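You operate a simulated robot arm through the tools that you are given. There is no shell and no other tool.

You are at the controls of a simulated robot arm. One attempt, no reset.

JOB
Move the black cable to the blue drive, set the sheet's address and start the small motor.
Fine: the plug in the black drive is the one to move; the blue drive's cord switch and grey switch on.
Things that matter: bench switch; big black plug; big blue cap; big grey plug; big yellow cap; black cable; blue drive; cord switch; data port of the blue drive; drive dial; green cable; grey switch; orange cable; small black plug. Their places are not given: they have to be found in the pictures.

Only the result counts: the job must be done as asked and must still hold three seconds after the hand-in. Knocking over, shifting, dropping, spilling or breaking anything else fails it. Flat cloth is picked up by pressing the open fingertips on it (5 to 10 N) and closing them slowly along it; thin cloth reads only 2 to 8 mm in the jaws.

ROBOT AND FRAMES
A 7-joint arm with a two-finger parallel gripper, fixed in place. Base frame: the origin is on the floor under the middle of its stand, x ahead of it, y to its left, z up; the work surface is at about z = 0.75. Readings come in m, degrees, newtons and seconds.
It reaches about 1.046 m from its shoulder. Its first joint turns from -166.0 to 166.0 degrees. Payload 1.57 kg.
The tool frame sits at the grasp point between the pads (the TCP): z along the fingers, y along the line on which they close. The tips reach 0.03 m beyond it. The gripper opens to 0.08 m. The fingers are 0.017 m wide and 0.012 m thick; the gripper's body (0.04 by 0.082 m) begins 0.08 m behind the TCP.
Orientation is told as [roll, pitch, yaw] about the base's x, y, z axes, in that order, counted from this pose: with the fingers straight down and closing along the base's y, the tool's x points along the base's -x, its y along +y and its z along -z.

CONTROLS
- The arm moves only by the tool nudge_tool. Its argument "targets" is a list of rows, each a list of 7 numbers: the shift along the base's x, y, z in units of 25 mm (1.0 is 25 mm), then the turn, a rotation vector about the base's x, y, z in units of 8 degrees (1.0 is 8 degrees), then the opening, from 0 (shut) to 1 (fully open). In form: [[tx, ty, tz, ax, ay, az, gripper], ...]. A call has 1 to 20 rows; each row shifts and turns the commanded pose from where the row before left it. A call with a number of a shift or a turn outside -1 to 1 is refused whole. A row lasts 0.2 s, in which the tool goes at most 0.05 m and 8.6 degrees; a call with a longer step from one row to the next is refused whole, and so is a gripper value outside its range. Where a pose cannot be reached the arm comes as near as it can. A force on the tool above 90 N (or 10 N above the force at the start of the call, whichever is more), or a blocked arm, ends the call early, and 0.2 s more pass. Each finger travels about 0.153 m/s and halts on what it meets, pressing with about 20 N; the grip force reading is that of the motor and also rises with nothing between the fingers. The clock runs only during rows and for 0.2 s after the last one: add rows that do not move to give the fingers time. The reply holds the time, the measured pose of the TCP, the force on the tool along the base axes, the opening and the grip force, in the units named above and with some noise, with the torque about the TCP (base axes, N m) and any sound that the robot's microphone picked up.
- Cameras (640 x 400 px; columns grow to the right, rows downward): "scene" is fixed at [0.4016, -0.6483, 1.4282]; the picture's right is [0.36, 0.93, 0.00], its down [0.69, -0.27, -0.67] and it looks along [-0.62, 0.24, -0.74] (base axes); focal length 214 px, centre (320, 200). "wrist" rides on the gripper at [0.072, -0.007, -0.122] in the tool frame; the picture's right is [0.09, 1.00, 0.00], its down [-0.84, 0.08, -0.54] and it looks along [-0.54, 0.05, 0.84] (tool axes); focal length 238 px, centre (320, 200).
- get_image(camera): a new picture of that camera. It takes no simulated time.
- point_at(camera, pixels): for up to 12 pixels [column, row] of the newest picture of that camera ("zoom" is the newest enlarged one), the place [x, y, z] in the base frame of the surface seen there, good to about 0.002 m. It takes no simulated time.
- enlarge(camera, box): a new picture of the part [left, top, right, bottom] of that camera's present view, enlarged. It takes no simulated time.
- sign_off(): hands the job in; it is judged then, once.

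Open the gripper and draw the arm clear of the work before you hand the job in, unless the task says otherwise.

The tools are called after "Request:" as a command line: name --pt "numbers of a row" for each row, then --argument value for the rest, lists and objects as JSON in quotes. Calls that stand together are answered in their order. nudge_tool: Moves the arm, as the interface text tells. Its arguments: {"type":"object","properties":{"targets":{"type":"array","items":{"type":"array","items":{"type":"number"}}}},"required":["targets"]} The other tools are called the same way: get_image (camera) takes a picture; point_at (camera, pixels) gives the place of the surface under pixels of a picture; enlarge (camera, box) takes an enlarged picture of a part of a camera's view; sign_off () hands the job in.

At the start:

```text
clock: 0.0
tcp_pos: [0.072, -0.4693, 1.2155]
tcp_rot: [-0.1, 0.0, 0.0]
contact_force: [0.1, 0.4, -0.7]
torque: [0.02, -0.01, -0.01]
opening: 0.08
grip_force: 0.0
```

scene: 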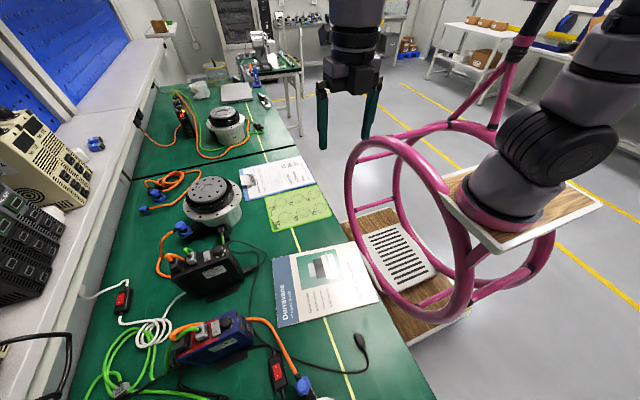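
wrist: 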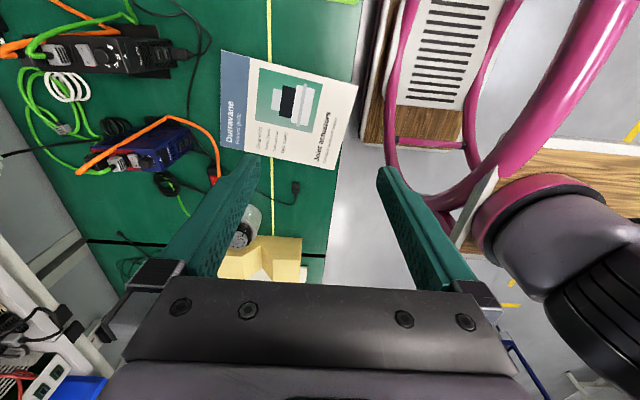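

I start by looking closely at the bench: the black drive sits near (205,270) and the blue drive near (212,340) in the scene picture. I enlarge these parts.

Request:
enlarge --camera "scene" --box '[80, 280, 320, 400]'

Request:
enlarge --camera "scene" --box '[120, 160, 300, 300]'

Request:
enlarge --camera "scene" --box '[220, 150, 400, 330]'

Request:
enlarge --camera "wrist" --box '[0, 0, 240, 200]'

```text
2.67 times, centred on (200, 340) of scene
```

zoom: 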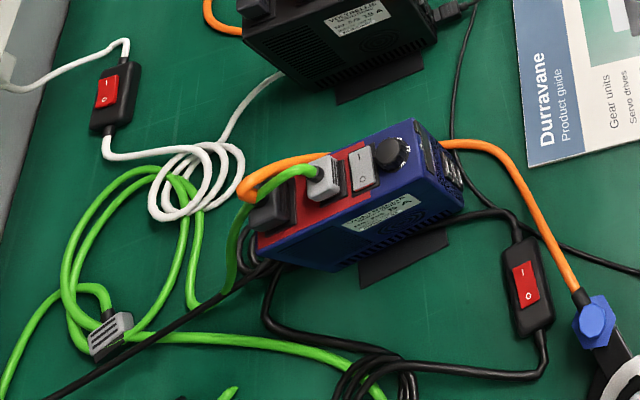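

```text
2.86 times, centred on (210, 230) of scene
```

zoom: 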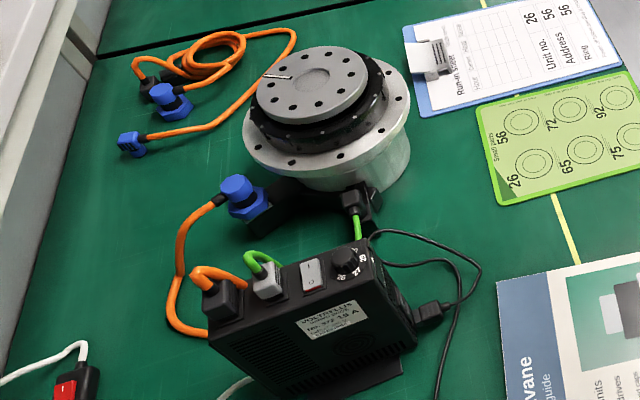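

```text
2.22 times, centred on (310, 240) of scene
```

zoom: 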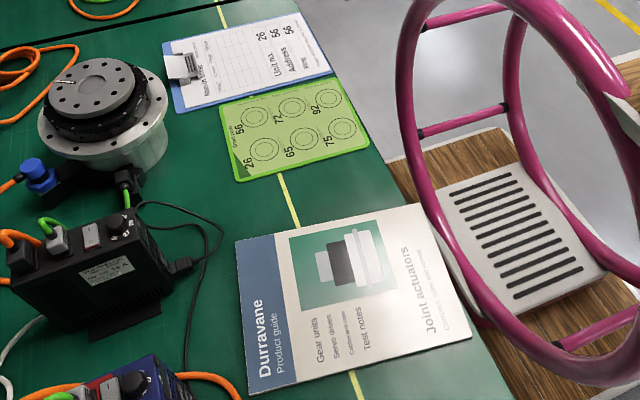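

```text
2.00 times, centred on (120, 100) of wrist
```

zoom: 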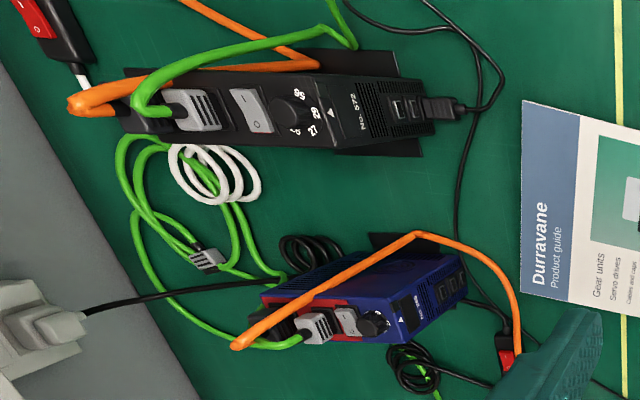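

The clipboard sheet near (275,178) holds the address, and the dial is on the blue drive; I zoom in further to read both.

Request:
enlarge --camera "scene" --box '[235, 150, 335, 235]'

Request:
enlarge --camera "scene" --box '[270, 155, 320, 195]'

Request:
enlarge --camera "scene" --box '[160, 300, 270, 380]'

Request:
enlarge --camera "wrist" --box '[80, 110, 340, 290]'

Request:
enlarge --camera "scene" --box '[130, 60, 290, 170]'

```text
4.71 times, centred on (285, 192) of scene
```

zoom: 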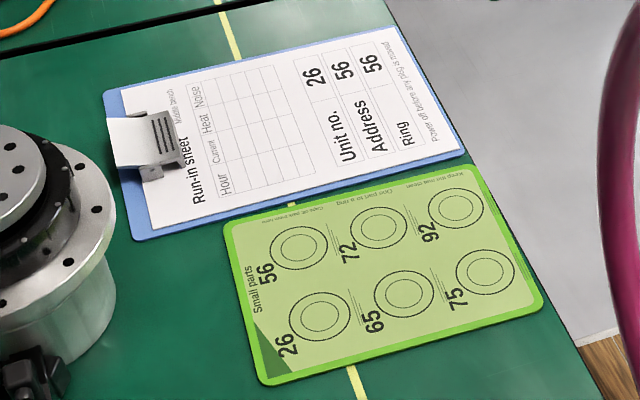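

```text
10.00 times, centred on (295, 175) of scene
```

zoom: 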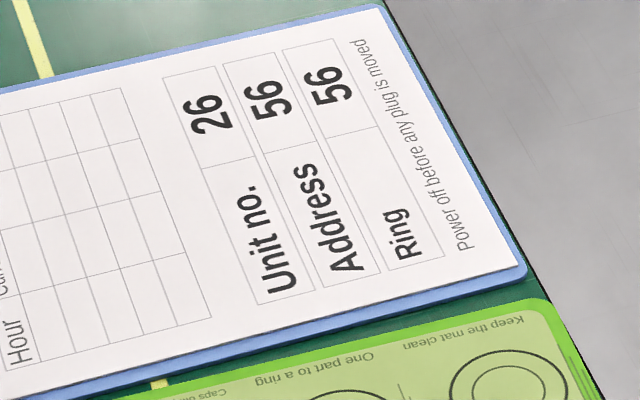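

```text
5.00 times, centred on (215, 340) of scene
```

zoom: 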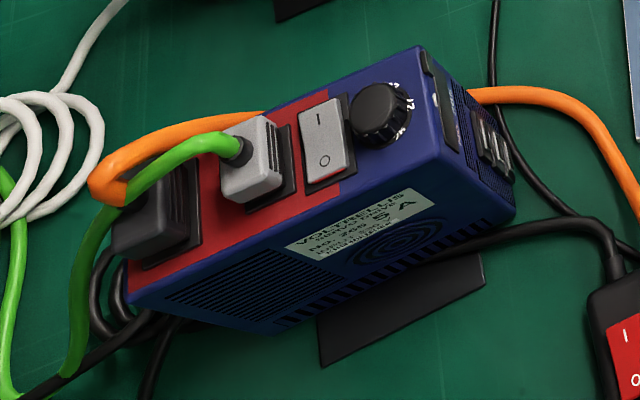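

```text
2.22 times, centred on (210, 200) of wrist
```

zoom: 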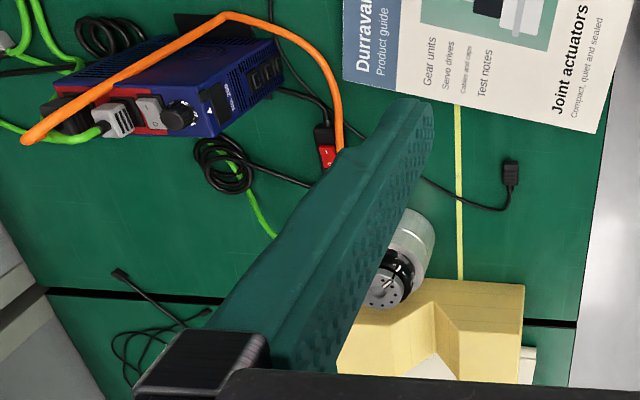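

```text
3.64 times, centred on (210, 115) of scene
```

zoom: 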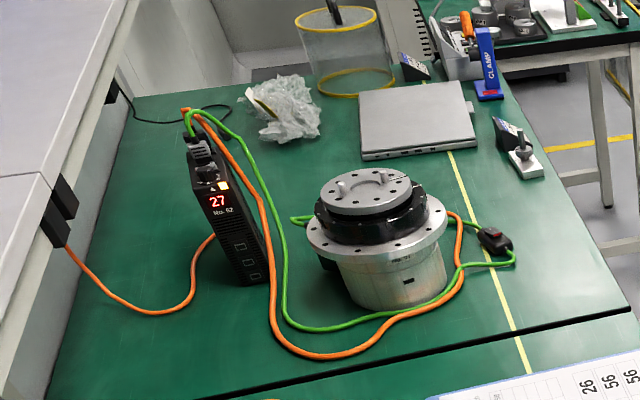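

The sheet reads "Address 56" (and warns "Power off before any plug is moved"). Next I get base-frame places of key objects in the scene picture.

Request:
get_image --camera "scene"

Request:
point_at --camera "scene" --pixels '[[245, 268], [362, 345], [226, 322], [213, 328], [201, 331], [182, 350], [278, 370], [122, 300], [240, 330], [245, 318], [215, 252], [305, 388]]'

Request:
get_image --camera "wrist"

Request:
point_at --camera "wrist" --pixels '[[218, 55], [152, 52], [92, 52], [55, 50], [125, 55], [118, 163], [142, 162], [170, 155], [182, 137], [295, 190], [242, 235], [215, 180]]'

```text
taken
```

scene: 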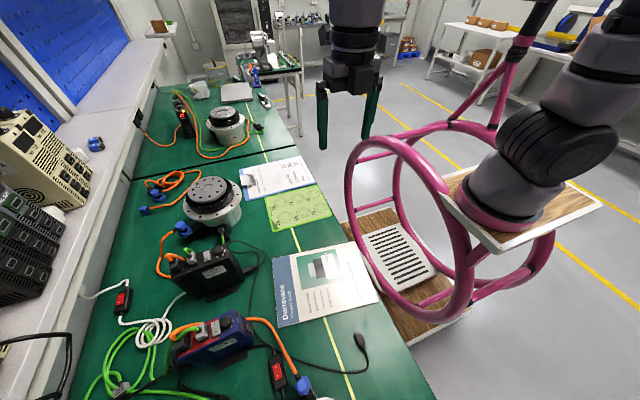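

```text
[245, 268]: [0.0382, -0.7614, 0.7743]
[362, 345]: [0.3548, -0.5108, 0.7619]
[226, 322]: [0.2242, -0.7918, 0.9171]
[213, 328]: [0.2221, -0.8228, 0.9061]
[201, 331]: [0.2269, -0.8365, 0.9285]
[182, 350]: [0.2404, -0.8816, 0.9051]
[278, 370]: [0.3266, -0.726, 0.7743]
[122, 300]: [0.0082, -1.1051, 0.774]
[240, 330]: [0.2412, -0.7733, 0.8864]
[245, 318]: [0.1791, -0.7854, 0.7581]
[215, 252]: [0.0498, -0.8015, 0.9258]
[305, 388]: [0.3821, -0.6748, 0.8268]
```

```text
taken
```

wrist: 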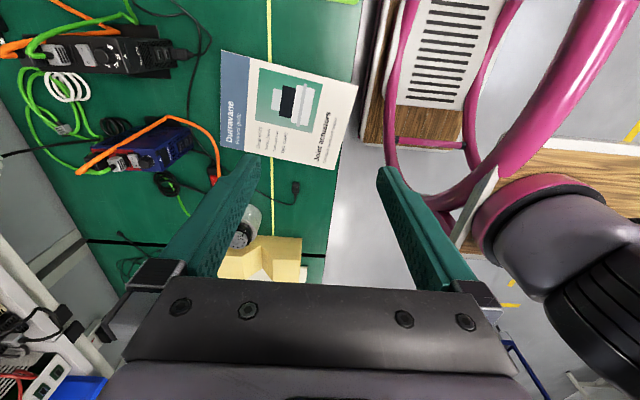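

```text
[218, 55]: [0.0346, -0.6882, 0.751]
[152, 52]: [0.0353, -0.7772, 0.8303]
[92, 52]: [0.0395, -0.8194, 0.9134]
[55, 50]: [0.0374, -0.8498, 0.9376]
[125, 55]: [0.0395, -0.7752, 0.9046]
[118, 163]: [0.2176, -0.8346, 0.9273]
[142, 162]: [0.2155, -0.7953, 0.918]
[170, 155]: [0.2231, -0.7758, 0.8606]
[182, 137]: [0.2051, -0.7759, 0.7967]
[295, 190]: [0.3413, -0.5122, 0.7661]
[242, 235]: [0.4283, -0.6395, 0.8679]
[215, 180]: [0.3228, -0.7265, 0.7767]
```

The bench lies on the -y side; the drives stand at x≈0.04 (black) and x≈0.22 (blue), fronts facing +y near y≈-0.75. I turn the tool -90° about z so the wrist camera looks at the fronts, and come closer at a safe height.

Request:
nudge_tool --pt "0.3 -0.3 -0.4 0 0 -1 1" --pt "0.3 -0.3 -0.4 0 0 -1 1" --pt "0.3 -0.3 -0.4 0 0 -1 1" --pt "0.3 -0.3 -0.4 0 0 -1 1" --pt "0.3 -0.3 -0.4 0 0 -1 1" --pt "0.3 -0.3 -0.4 0 0 -1 1" --pt "0.3 -0.3 -0.4 0 0 -1 1" --pt "0.3 -0.3 -0.4 0 0 -1 1" --pt "0.3 -0.3 -0.4 0 0 -1 1" --pt "0.3 -0.3 -0.4 0 0 -1 1" --pt "0.3 -0.3 -0.4 0 0 -1 1" --pt "0 0 0 0 0 -0.25 1"

Request:
get_image --camera "wrist"

Request:
get_image --camera "scene"

```text
clock: 2.6
tcp_pos: [0.1529, -0.5522, 1.1054]
tcp_rot: [0.0, 0.0, -90.1]
contact_force: [-1.3, 0.4, 0.7]
torque: [0.02, 0.0, 0.02]
opening: 0.0801
grip_force: 0.0
```

```text
taken
```

wrist: 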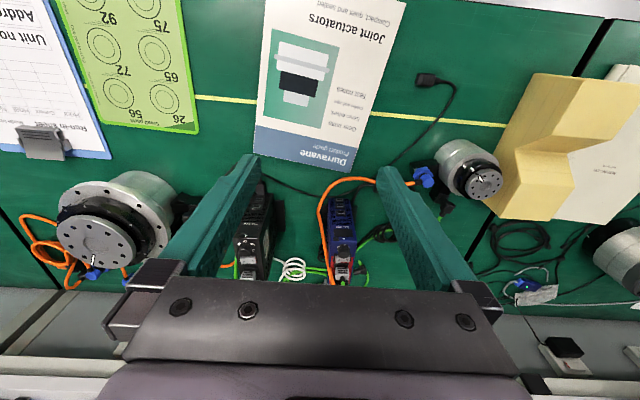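

```text
taken
```

scene: 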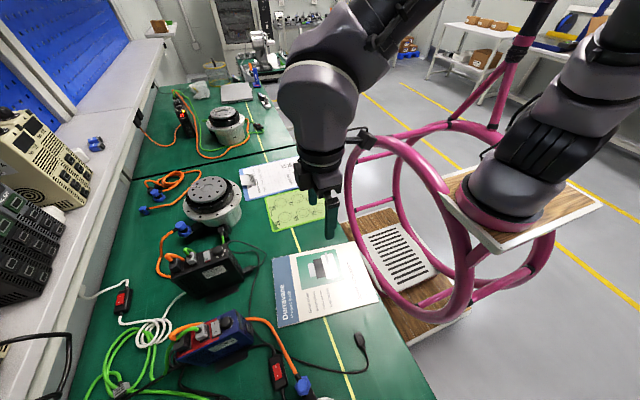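

The wrist view now shows both drives from the front, black at (255,240), blue at (342,240), with the small motor at (470,180). I enlarge those.

Request:
enlarge --camera "wrist" --box '[225, 160, 385, 290]'

Request:
enlarge --camera "wrist" --box '[370, 60, 640, 330]'

Request:
enlarge --camera "scene" --box '[95, 270, 195, 340]'

Request:
enlarge --camera "scene" --box '[240, 320, 340, 400]'

Request:
enlarge --camera "scene" --box '[160, 220, 270, 300]'

```text
3.08 times, centred on (305, 225) of wrist
```

zoom: 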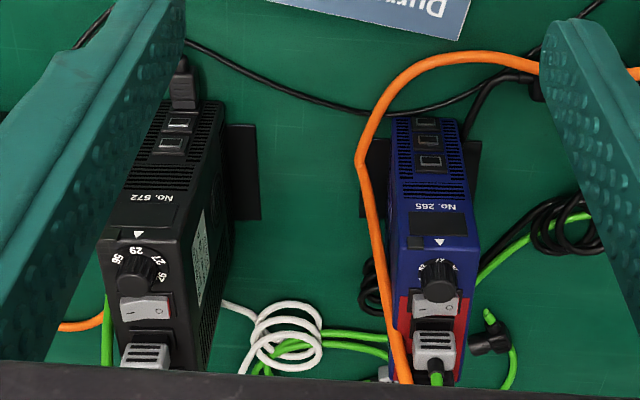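

```text
1.48 times, centred on (505, 195) of wrist
```

zoom: 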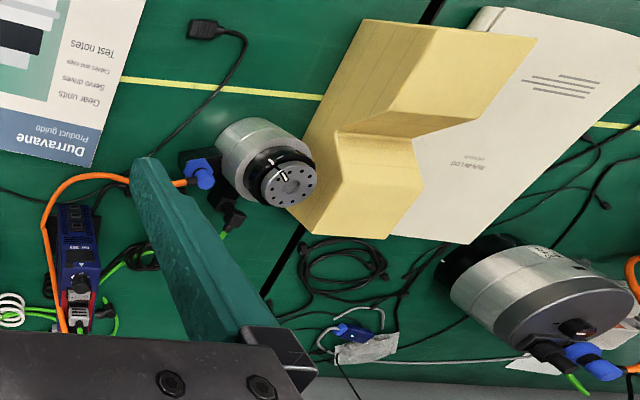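

```text
5.71 times, centred on (145, 305) of scene
```

zoom: 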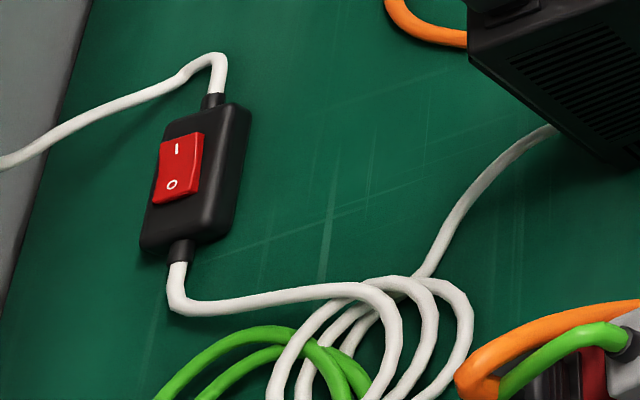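

```text
5.00 times, centred on (290, 360) of scene
```

zoom: 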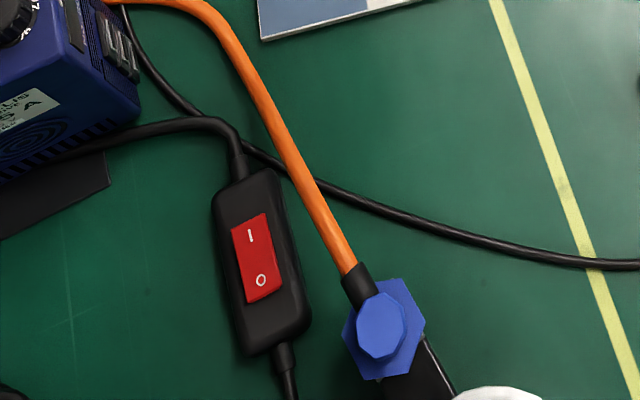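

```text
5.00 times, centred on (215, 260) of scene
```

zoom: 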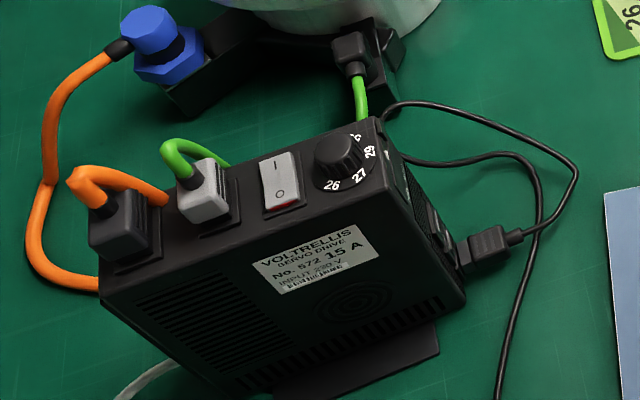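

Black drive (No. 572) has the small plug in its lowest front port; blue drive (No. 265) shows three open slots. I tilt the tool 30° so the camera looks at the front faces more squarely and come a bit lower.

Request:
nudge_tool --pt "0.25 0.15 -0.8 -0.5 0 0 1" --pt "0.25 0.15 -0.8 -0.5 0 0 1" --pt "0.25 0.15 -0.8 -0.5 0 0 1" --pt "0.25 0.15 -0.8 -0.5 0 0 1" --pt "0.25 0.15 -0.8 -0.5 0 0 1" --pt "0.25 0.15 -0.8 -0.5 0 0 1" --pt "0.25 0.15 -0.8 -0.5 0 0 1" --pt "0.25 0.15 -0.6 -0.25 0 0 1"

Request:
get_image --camera "wrist"

Request:
enlarge --camera "wrist" --box '[180, 100, 440, 300]'

```text
clock: 4.4
tcp_pos: [0.2049, -0.5217, 0.9496]
tcp_rot: [0.1, -30.1, -90.1]
contact_force: [-0.9, -0.4, -0.1]
torque: [0.0, 0.01, 0.02]
opening: 0.0803
grip_force: 0.1
```

```text
taken
```

wrist: 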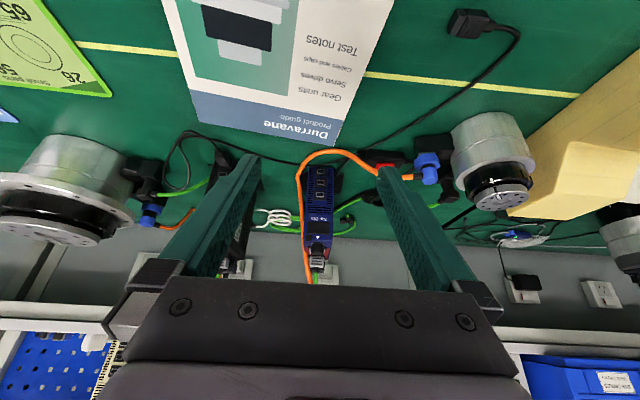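

```text
2.00 times, centred on (310, 200) of wrist
```

zoom: 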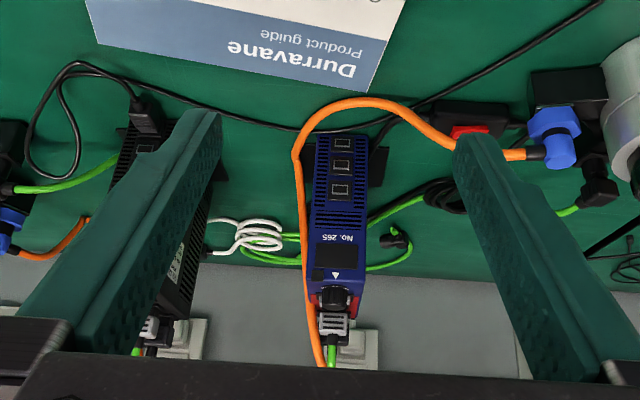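

I get the 3D places of the blue drive's ports, the orange cable in front, and the black plug in the zoom picture.

Request:
point_at --camera "zoom" --pixels '[[341, 190], [341, 165], [342, 143], [335, 240], [335, 275], [345, 101], [300, 150], [304, 200], [310, 270], [400, 110], [335, 300], [145, 115]]'

Request:
enlarge --camera "wrist" --box '[280, 140, 360, 190]'

Request:
enlarge --camera "wrist" --box '[280, 200, 360, 290]'

```text
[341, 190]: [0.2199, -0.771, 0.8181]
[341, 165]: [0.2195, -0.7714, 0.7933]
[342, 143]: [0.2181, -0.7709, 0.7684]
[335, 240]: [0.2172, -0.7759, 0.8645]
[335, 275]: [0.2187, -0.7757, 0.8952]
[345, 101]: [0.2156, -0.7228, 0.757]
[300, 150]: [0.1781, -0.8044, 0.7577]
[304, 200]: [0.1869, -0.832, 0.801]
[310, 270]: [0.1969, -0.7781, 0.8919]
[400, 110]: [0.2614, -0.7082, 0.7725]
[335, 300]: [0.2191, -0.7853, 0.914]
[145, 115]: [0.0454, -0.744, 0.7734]
```

```text
8.00 times, centred on (320, 165) of wrist
```

zoom: 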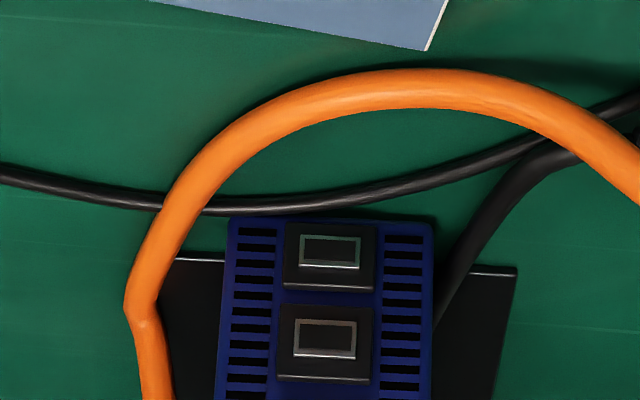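

```text
4.44 times, centred on (320, 245) of wrist
```

zoom: 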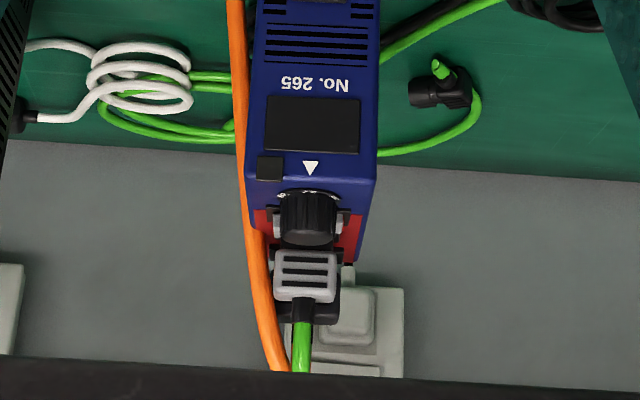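

The blue drive's ports lie at (0.22,-0.771) with z = 0.818, 0.793, 0.768; the orange cable lies low at z≈0.757. I now go back to straight-down and above the blue drive's top for a close look at dial and grey switch.

Request:
nudge_tool --pt "0.1 0 0.8 0.5 0 0 1" --pt "0.1 -0.5 0.8 0.5 0 0 1" --pt "0.1 -0.8 0.6 0.5 0 0 1" --pt "0.1 -0.9 0.4 0.5 0 0 1" --pt "0.1 -0.9 0.2 0.5 0 0 1" --pt "0.1 -0.9 0 0.5 0 0 1" --pt "0.1 -0.9 0 0.5 0 0 1" --pt "0.1 -0.9 0 0.26 0 0 1" --pt "0.1 -0.9 0 0 0 0 1" --pt "0 -0.9 0 0 0 0 1" --pt "0 -0.9 0 0 0 0 1"

Request:
get_image --camera "wrist"

Request:
enlarge --camera "wrist" --box '[230, 100, 390, 280]'

```text
clock: 6.8
tcp_pos: [0.2277, -0.7349, 1.0209]
tcp_rot: [0.0, 0.0, -90.0]
contact_force: [0.1, -0.4, 0.1]
torque: [0.01, 0.02, 0.0]
opening: 0.0798
grip_force: 0.1
```

```text
taken
```

wrist: 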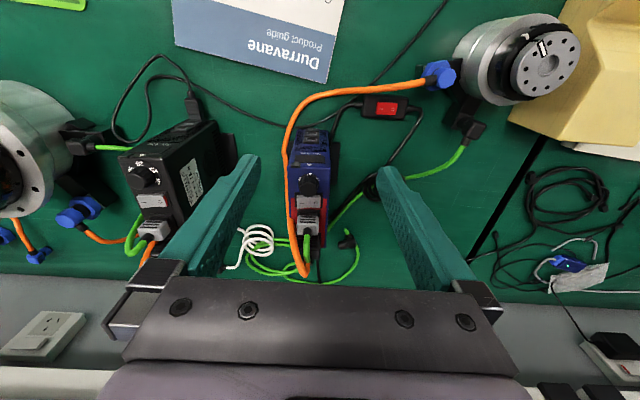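

```text
2.22 times, centred on (310, 190) of wrist
```

zoom: 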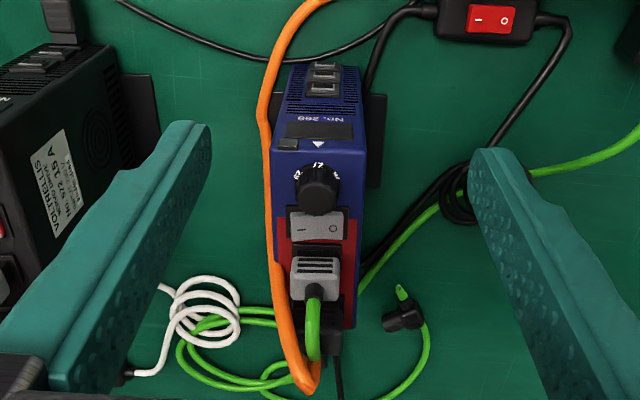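

Dial at (311,187) and grey switch at (309,202) in the wrist view. I enlarge the dial/switch strongly plus the cord switch at (388,107) and green cables.

Request:
enlarge --camera "wrist" --box '[285, 165, 340, 215]'

Request:
enlarge --camera "wrist" --box '[350, 85, 430, 135]'

Request:
enlarge --camera "wrist" --box '[120, 145, 200, 255]'

Request:
enlarge --camera "scene" --box '[80, 310, 260, 400]'

Request:
enlarge --camera "wrist" --box '[220, 200, 400, 285]'

```text
8.00 times, centred on (312, 190) of wrist
```

zoom: 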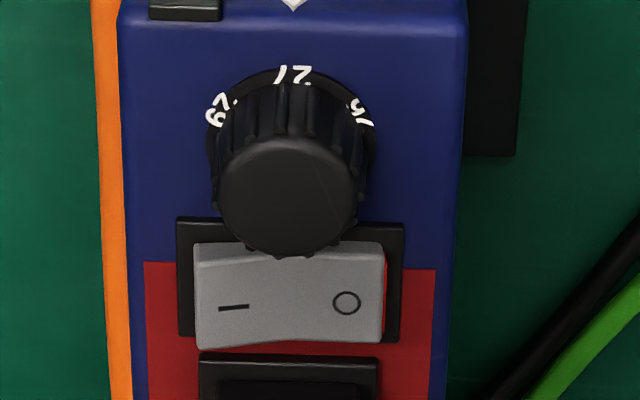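

```text
8.00 times, centred on (390, 110) of wrist
```

zoom: 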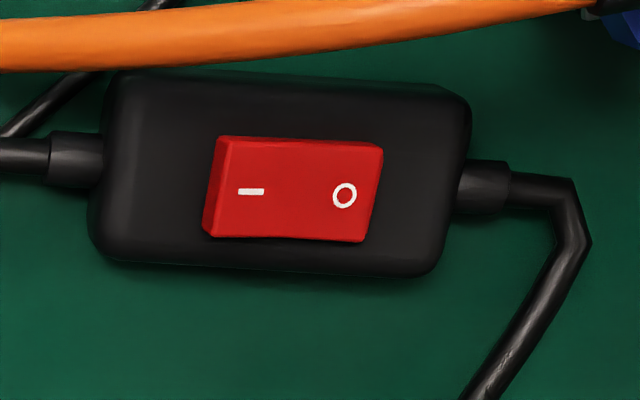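

```text
3.64 times, centred on (160, 200) of wrist
```

zoom: 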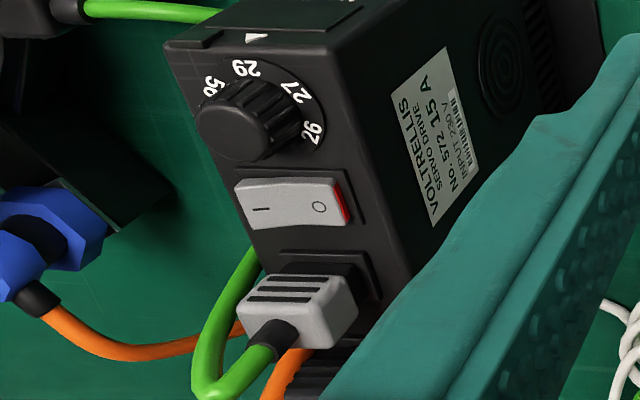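

```text
3.56 times, centred on (170, 355) of scene
```

zoom: 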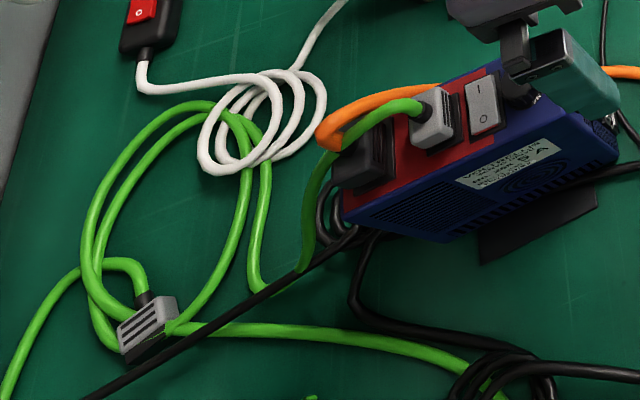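

```text
3.56 times, centred on (310, 242) of wrist
```

zoom: 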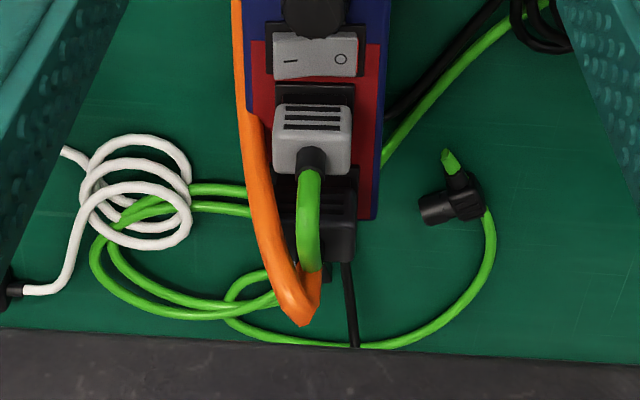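

Dial skirt numbers turn with the knob: the ▲ is at "27" on blue (29 to its left), and black's dial shows the order 26, 27, 29, 56. Now I measure rocker heights on the blue drive's cord switch to determine its state.

Request:
enlarge --camera "wrist" --box '[350, 85, 430, 135]'

Request:
point_at --camera "zoom" --pixels '[[240, 160], [240, 220], [290, 160], [290, 220], [350, 165], [350, 220], [374, 155], [225, 190], [150, 190], [420, 200], [430, 110], [130, 110]]'

```text
8.00 times, centred on (390, 110) of wrist
```

zoom: 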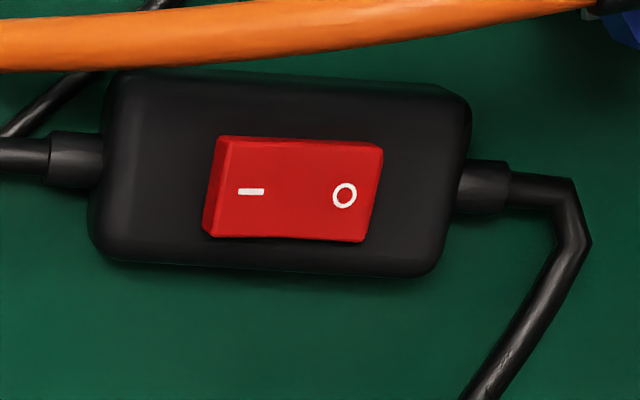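

```text
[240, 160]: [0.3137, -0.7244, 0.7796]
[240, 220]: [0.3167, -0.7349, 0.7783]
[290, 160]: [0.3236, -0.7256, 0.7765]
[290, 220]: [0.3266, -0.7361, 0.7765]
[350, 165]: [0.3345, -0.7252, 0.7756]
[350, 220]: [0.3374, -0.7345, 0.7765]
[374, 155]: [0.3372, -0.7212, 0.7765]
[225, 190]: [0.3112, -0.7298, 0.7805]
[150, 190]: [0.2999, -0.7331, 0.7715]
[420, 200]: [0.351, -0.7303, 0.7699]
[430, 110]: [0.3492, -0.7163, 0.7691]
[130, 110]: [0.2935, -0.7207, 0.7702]
```

The cord switch's I end is raised (0.780 vs 0.776), so it is off. Next I measure the grey switch of the blue drive.

Request:
enlarge --camera "wrist" --box '[285, 165, 340, 215]'

Request:
point_at --camera "zoom" --pixels '[[205, 290], [205, 330], [240, 285], [240, 330], [290, 310], [330, 270], [370, 290], [372, 330], [386, 290], [187, 290], [395, 300], [290, 200]]'

Request:
enlarge --camera "scene" --box '[105, 280, 145, 320]'

Request:
point_at --camera "zoom" --pixels '[[270, 150], [250, 180], [300, 150], [290, 210], [250, 230], [270, 300], [220, 290], [260, 330], [350, 130], [350, 250], [200, 390], [320, 80]]'

```text
8.00 times, centred on (312, 190) of wrist
```

zoom: 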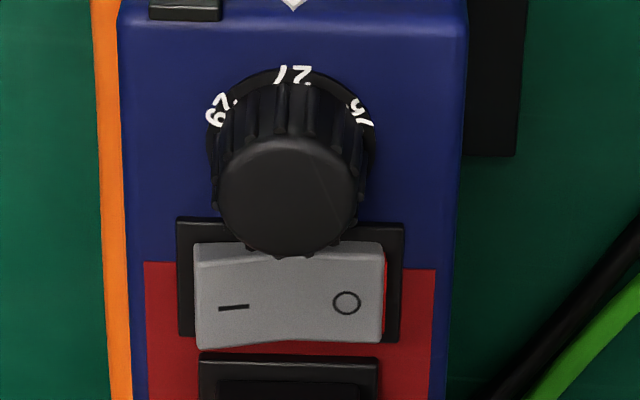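

```text
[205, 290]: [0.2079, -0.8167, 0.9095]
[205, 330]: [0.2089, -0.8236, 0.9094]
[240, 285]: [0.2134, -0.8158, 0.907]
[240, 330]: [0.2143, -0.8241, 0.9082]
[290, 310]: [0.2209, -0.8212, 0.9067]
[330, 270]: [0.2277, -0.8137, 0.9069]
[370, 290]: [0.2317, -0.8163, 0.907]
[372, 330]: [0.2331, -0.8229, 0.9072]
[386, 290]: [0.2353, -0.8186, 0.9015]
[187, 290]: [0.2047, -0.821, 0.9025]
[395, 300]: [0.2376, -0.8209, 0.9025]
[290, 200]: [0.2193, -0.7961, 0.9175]
```

```text
10.00 times, centred on (125, 300) of scene
```

zoom: 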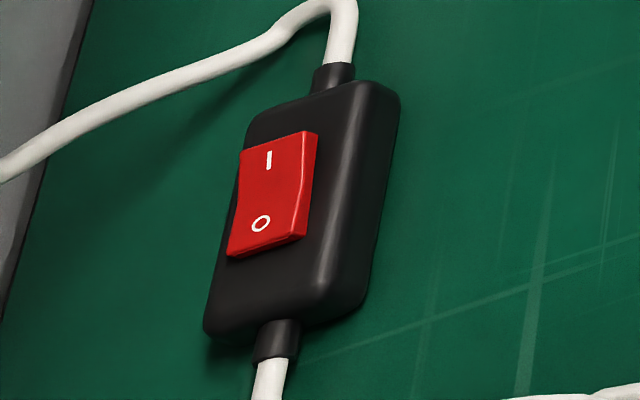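

```text
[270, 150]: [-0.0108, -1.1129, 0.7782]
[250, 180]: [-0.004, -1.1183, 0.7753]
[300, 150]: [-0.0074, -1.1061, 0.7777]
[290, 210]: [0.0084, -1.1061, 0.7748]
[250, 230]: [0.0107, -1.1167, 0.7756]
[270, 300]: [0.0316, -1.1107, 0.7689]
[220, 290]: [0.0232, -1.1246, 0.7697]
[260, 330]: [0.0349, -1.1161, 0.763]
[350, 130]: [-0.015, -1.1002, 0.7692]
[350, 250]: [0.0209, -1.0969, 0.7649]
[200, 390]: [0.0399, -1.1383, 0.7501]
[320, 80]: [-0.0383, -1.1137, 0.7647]
```

The blue grey switch's I end is also the raised one (0.9095 vs 0.907), so it is off too. I zoom the scene camera on the front ports of both drives to tell the ports apart.

Request:
enlarge --camera "scene" --box '[220, 245, 270, 280]'

Request:
enlarge --camera "scene" --box '[225, 305, 275, 340]'

Request:
enlarge --camera "wrist" --box '[285, 120, 335, 165]'

Request:
enlarge --camera "wrist" --box '[150, 80, 220, 150]'

```text
11.43 times, centred on (245, 262) of scene
```

zoom: 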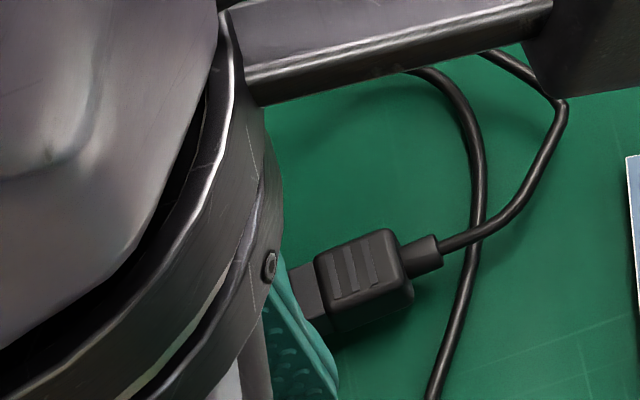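

```text
11.43 times, centred on (250, 322) of scene
```

zoom: 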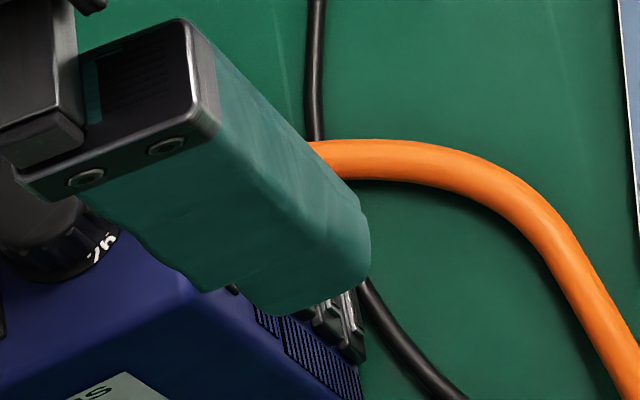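

```text
8.89 times, centred on (310, 142) of wrist
```

zoom: 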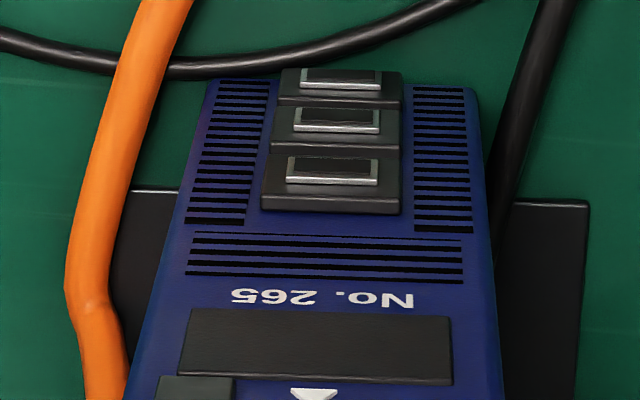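

```text
5.71 times, centred on (185, 115) of wrist
```

zoom: 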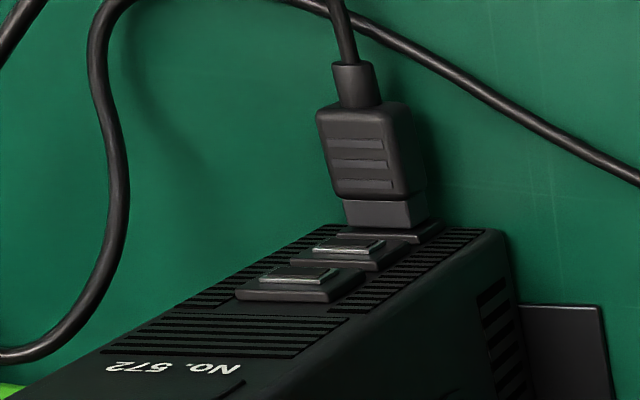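

The plug body (ribbed, about (365,150) in zoom) sits in the lowest port of the black drive. I measure the plug's geometry there.

Request:
point_at --camera "zoom" --pixels '[[325, 115], [400, 110], [405, 190], [340, 190], [365, 150], [345, 215], [420, 215], [352, 85], [345, 30], [415, 150], [378, 108], [370, 190]]'

Request:
enlarge --camera "scene" --box '[330, 325, 390, 365]'

```text
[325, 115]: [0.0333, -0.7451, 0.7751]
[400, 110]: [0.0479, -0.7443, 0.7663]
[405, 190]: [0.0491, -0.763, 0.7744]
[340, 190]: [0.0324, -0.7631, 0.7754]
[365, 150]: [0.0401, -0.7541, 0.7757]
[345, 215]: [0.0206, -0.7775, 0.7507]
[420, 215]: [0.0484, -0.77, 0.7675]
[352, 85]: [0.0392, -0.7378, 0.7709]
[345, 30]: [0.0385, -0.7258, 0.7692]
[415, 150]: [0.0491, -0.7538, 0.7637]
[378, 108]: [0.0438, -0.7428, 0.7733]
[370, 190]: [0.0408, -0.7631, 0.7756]
```

```text
10.00 times, centred on (360, 345) of scene
```

zoom: 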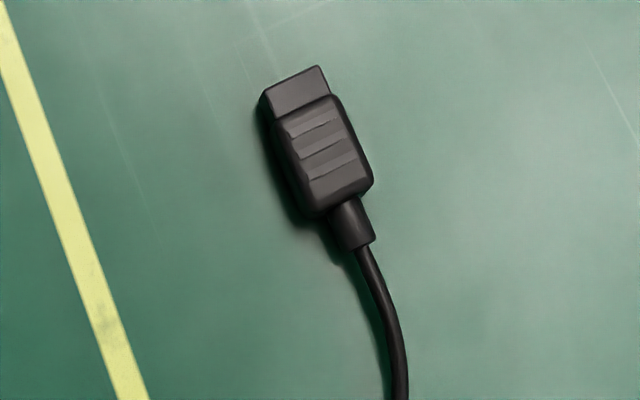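

Plug body spans x 0.0325–0.049, y -0.743…-0.766, top z 0.776. I now look face-on at the blue ports, tilting 45° and staying ≥10 cm in front.

Request:
nudge_tool --pt "0 0.7 -0.4 -0.6 0 0 1" --pt "0 0.7 -0.6 -0.6 0 0 1" --pt "0 0.7 -0.8 -0.6 0 0 1" --pt "0 0.7 -0.8 -0.6 0 0 1" --pt "0 0.7 -0.8 -0.6 0 0 1" --pt "0 0.7 -0.8 -0.6 0 0 1" --pt "0 0.6 -0.8 -0.6 0 0 1" --pt "0 0.2 -0.8 -0.6 0 0 1" --pt "0 0 -0.8 -0.6 0 0 1" --pt "0 0 -0.8 -0.225 0 0 1"

Request:
get_image --camera "wrist"

Request:
enlarge --camera "wrist" --box '[270, 110, 370, 260]'

Request:
get_image --camera "scene"

```text
clock: 9.0
tcp_pos: [0.2261, -0.609, 0.8356]
tcp_rot: [0.0, -45.0, -90.1]
contact_force: [0.3, -0.7, 0.7]
torque: [-0.01, -0.03, 0.02]
opening: 0.0799
grip_force: 0.0
```

```text
taken
```

wrist: 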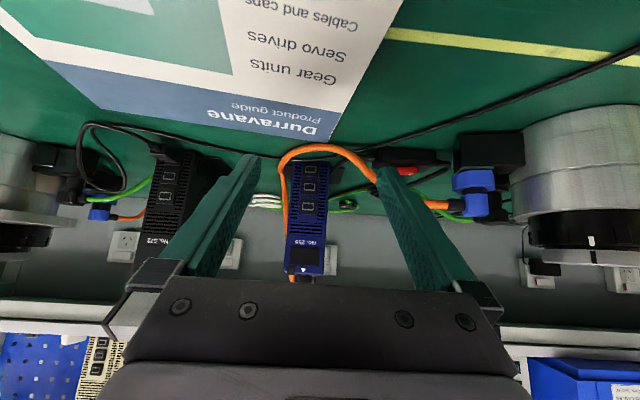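

```text
2.67 times, centred on (320, 185) of wrist
```

zoom: 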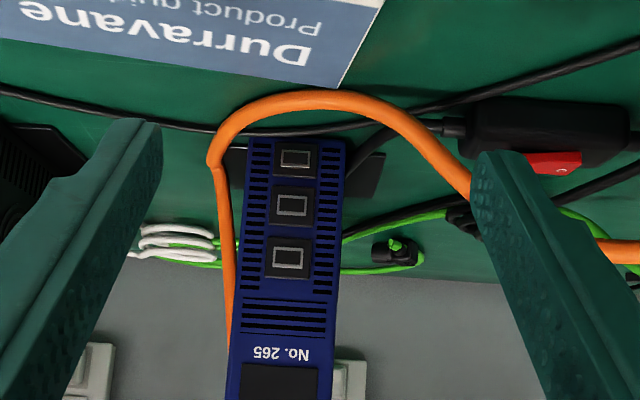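

```text
taken
```

scene: 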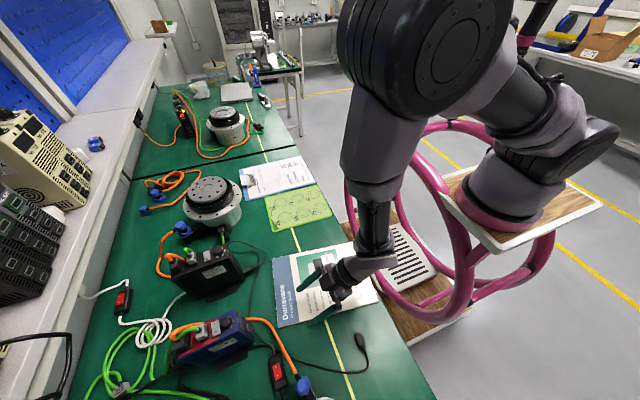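

Now I zoom tightly on the three blue ports around (310,185) and on the black drive's ports around (168,180).

Request:
enlarge --camera "wrist" --box '[286, 158, 334, 222]'

Request:
point_at --camera "zoom" --pixels '[[320, 60], [320, 200], [320, 330]]'

Request:
enlarge --camera "wrist" --box '[130, 140, 210, 220]'

Request:
enlarge --camera "wrist" --box '[285, 155, 335, 180]'

```text
6.25 times, centred on (310, 190) of wrist
```

zoom: 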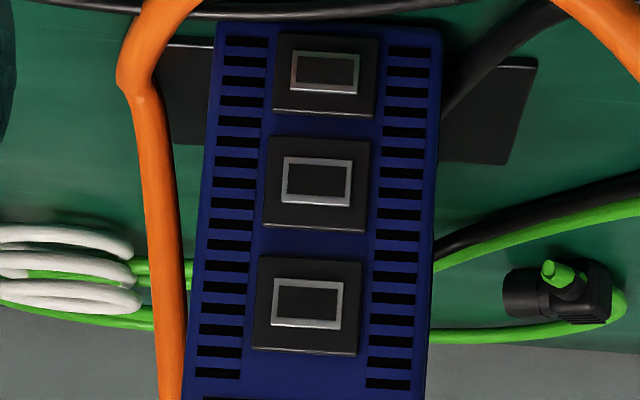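

```text
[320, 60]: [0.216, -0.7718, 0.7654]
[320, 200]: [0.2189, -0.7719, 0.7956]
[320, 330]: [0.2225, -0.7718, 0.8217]
```

```text
5.00 times, centred on (170, 180) of wrist
```

zoom: 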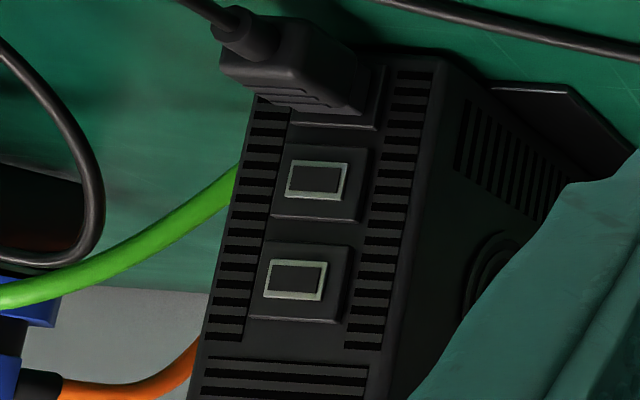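

```text
12.80 times, centred on (310, 168) of wrist
```

zoom: 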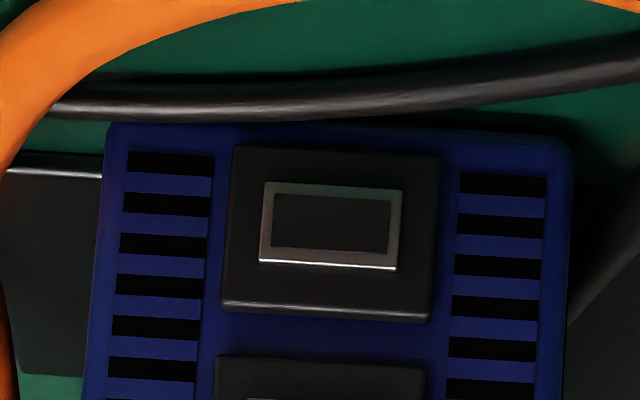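

All three ports look alike; the black plug sits in the lowest one, so I'll use the lowest on the blue drive as well. I measure the lowest blue port's centre and edges and the thin cable in front.

Request:
point_at --camera "zoom" --pixels '[[331, 225], [265, 222], [398, 230], [228, 230], [432, 235], [332, 187], [328, 262], [340, 105], [200, 105], [480, 85], [120, 140], [550, 160]]'

Request:
enlarge --camera "wrist" --box '[140, 135, 200, 185]'

```text
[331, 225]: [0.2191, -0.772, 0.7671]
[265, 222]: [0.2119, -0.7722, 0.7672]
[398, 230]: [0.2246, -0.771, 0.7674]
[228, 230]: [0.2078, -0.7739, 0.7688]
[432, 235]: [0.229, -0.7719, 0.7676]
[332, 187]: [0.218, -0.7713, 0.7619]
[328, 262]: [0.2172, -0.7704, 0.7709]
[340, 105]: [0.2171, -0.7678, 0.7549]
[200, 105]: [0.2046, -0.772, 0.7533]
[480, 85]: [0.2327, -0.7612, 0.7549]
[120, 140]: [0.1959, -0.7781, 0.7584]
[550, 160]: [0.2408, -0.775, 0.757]
```

```text
8.00 times, centred on (170, 160) of wrist
```

zoom: 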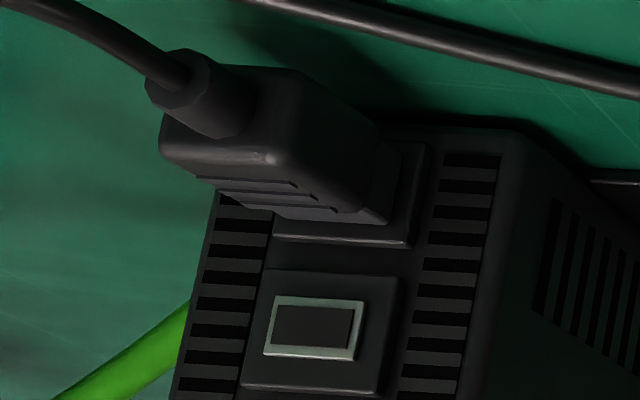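

Blue lowest port centre ≈ (0.2184,-0.7715,0.767). I check the yaw of both drives by sampling points across their front faces in the wrist view.

Request:
enlarge --camera "wrist" --box '[280, 155, 340, 280]'

Request:
point_at --camera "zoom" --pixels '[[265, 230], [380, 235], [262, 250], [378, 256], [262, 270], [376, 276], [268, 180], [385, 185], [280, 60], [390, 66], [320, 250], [318, 300]]'

Request:
enlarge --camera "wrist" --box '[130, 140, 210, 260]'

Request:
point_at --camera "zoom" --pixels '[[230, 200], [345, 215], [225, 230], [340, 245], [220, 250], [335, 262], [237, 170], [348, 180], [290, 130], [275, 190], [260, 100], [310, 40]]'

```text
3.20 times, centred on (310, 218) of wrist
```

zoom: 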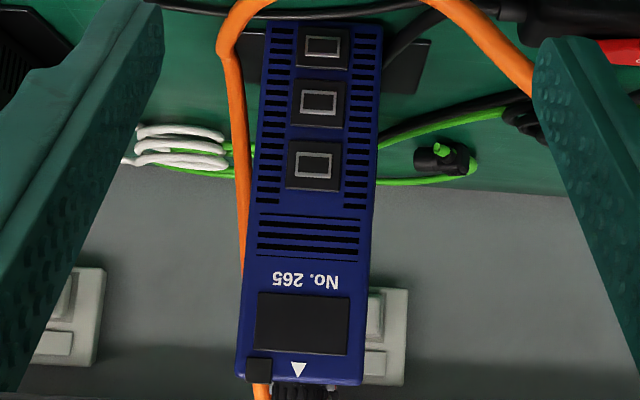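

```text
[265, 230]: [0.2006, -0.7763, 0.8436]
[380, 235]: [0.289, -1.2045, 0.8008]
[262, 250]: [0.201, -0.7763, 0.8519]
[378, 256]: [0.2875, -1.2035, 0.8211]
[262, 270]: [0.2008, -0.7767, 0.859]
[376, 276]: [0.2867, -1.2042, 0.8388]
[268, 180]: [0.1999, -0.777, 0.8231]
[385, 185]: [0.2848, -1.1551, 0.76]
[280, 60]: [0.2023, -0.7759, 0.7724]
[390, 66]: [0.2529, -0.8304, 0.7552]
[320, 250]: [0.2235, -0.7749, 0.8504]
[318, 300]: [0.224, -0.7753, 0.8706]
```

```text
3.33 times, centred on (170, 200) of wrist
```

zoom: 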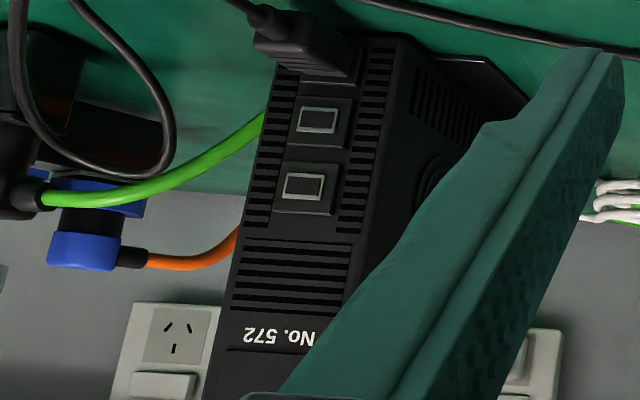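

```text
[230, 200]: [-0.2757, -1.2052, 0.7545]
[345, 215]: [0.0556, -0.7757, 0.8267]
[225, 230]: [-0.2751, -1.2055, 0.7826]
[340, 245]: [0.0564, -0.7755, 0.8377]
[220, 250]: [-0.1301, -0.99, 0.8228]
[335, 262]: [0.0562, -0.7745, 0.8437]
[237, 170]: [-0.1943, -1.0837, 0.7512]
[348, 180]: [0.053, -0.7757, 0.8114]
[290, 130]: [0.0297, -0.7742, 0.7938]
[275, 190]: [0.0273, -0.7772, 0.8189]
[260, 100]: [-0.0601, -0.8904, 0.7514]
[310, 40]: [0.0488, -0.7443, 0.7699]
```

Both drives are nearly square to the base axes. I move above the black plug with a 25° tilt and fingers opened to 45 mm, at z≈0.885, to check alignment before descending.

Request:
point_at --camera "wrist" --pixels '[[169.1, 175.9], [168.5, 197], [165, 157]]'

Request:
nudge_tool --pt "-0.742 0 1 0.25 0 0 0.56" --pt "-0.742 0 1 0.25 0 0 0.56" --pt "-0.742 0 0 0.25 0 0 0.56" --pt "-0.742 0 0 0.25 0 0 0.56" --pt "-0.742 0 0 0.25 0 0 0.56" --pt "-0.742 -0.9 0 0.25 0 0 0.56" --pt "-0.742 -0.9 0 0.25 0 0 0.56" --pt "-0.742 -0.9 0 0.25 0 0 0.56" --pt "-0.742 -0.9 0 0.25 0 0 0.56" --pt "-0.742 -0.9 0 0.25 0 0 0.56" --pt "0 -0.95 0 0 0 0 0.56" --pt "0 0 0 0 0 0 0.56"

Request:
get_image --camera "wrist"

Request:
get_image --camera "scene"

```text
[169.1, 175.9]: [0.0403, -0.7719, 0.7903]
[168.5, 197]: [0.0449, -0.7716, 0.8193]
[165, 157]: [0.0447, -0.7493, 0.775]
```

```text
clock: 11.6
tcp_pos: [0.0408, -0.7476, 0.8879]
tcp_rot: [0.0, -25.0, -90.0]
contact_force: [0.6, 0.2, -0.6]
torque: [0.02, -0.01, -0.01]
opening: 0.0445
grip_force: 0.0
```

```text
taken
```

wrist: 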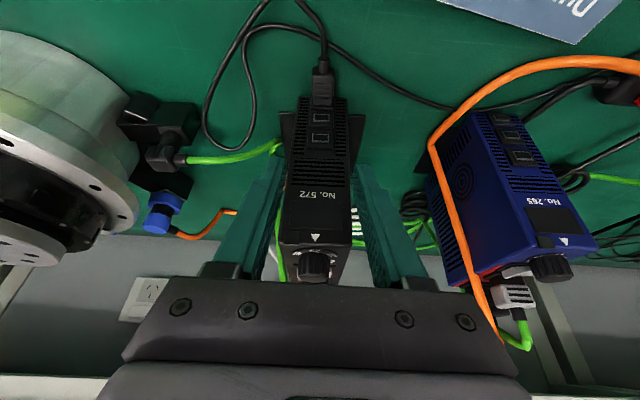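

```text
taken
```

scene: 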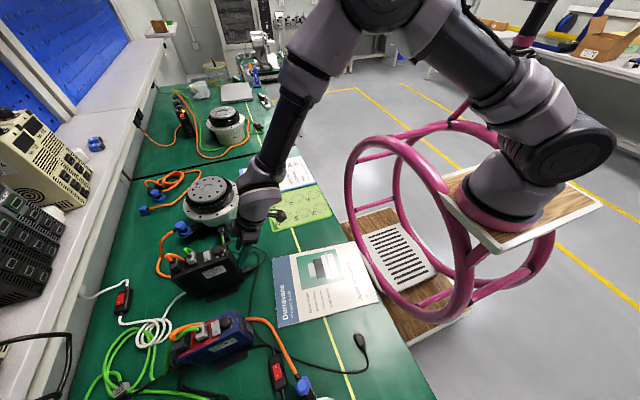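

The plug at (321,85) is right below, centred between the fingers. I zoom and re-measure it before descending.

Request:
enlarge --camera "wrist" --box '[290, 50, 350, 130]'

Request:
point_at --camera "zoom" --pixels '[[285, 150], [355, 150], [285, 180], [355, 180], [320, 165], [320, 130], [320, 205], [330, 85], [278, 165], [363, 165], [320, 222], [320, 265]]'

```text
5.00 times, centred on (320, 90) of wrist
```

zoom: 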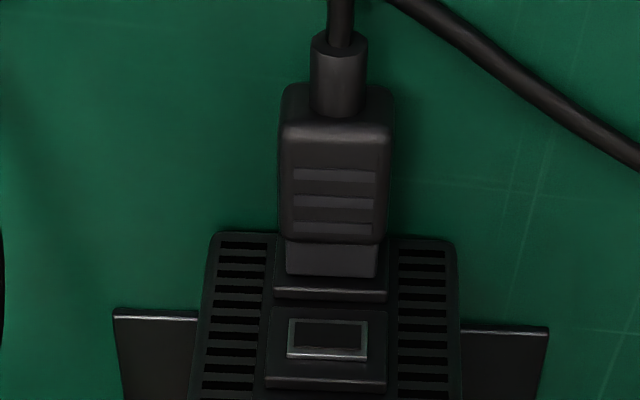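

```text
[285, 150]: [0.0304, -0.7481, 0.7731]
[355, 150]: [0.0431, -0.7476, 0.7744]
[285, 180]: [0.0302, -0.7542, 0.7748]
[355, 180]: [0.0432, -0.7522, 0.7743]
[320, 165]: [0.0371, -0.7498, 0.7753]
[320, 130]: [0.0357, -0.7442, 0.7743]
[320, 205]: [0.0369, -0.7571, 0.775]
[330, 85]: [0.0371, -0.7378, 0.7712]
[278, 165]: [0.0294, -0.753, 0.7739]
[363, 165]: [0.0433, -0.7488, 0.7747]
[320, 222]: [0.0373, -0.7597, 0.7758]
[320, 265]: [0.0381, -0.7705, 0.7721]
```

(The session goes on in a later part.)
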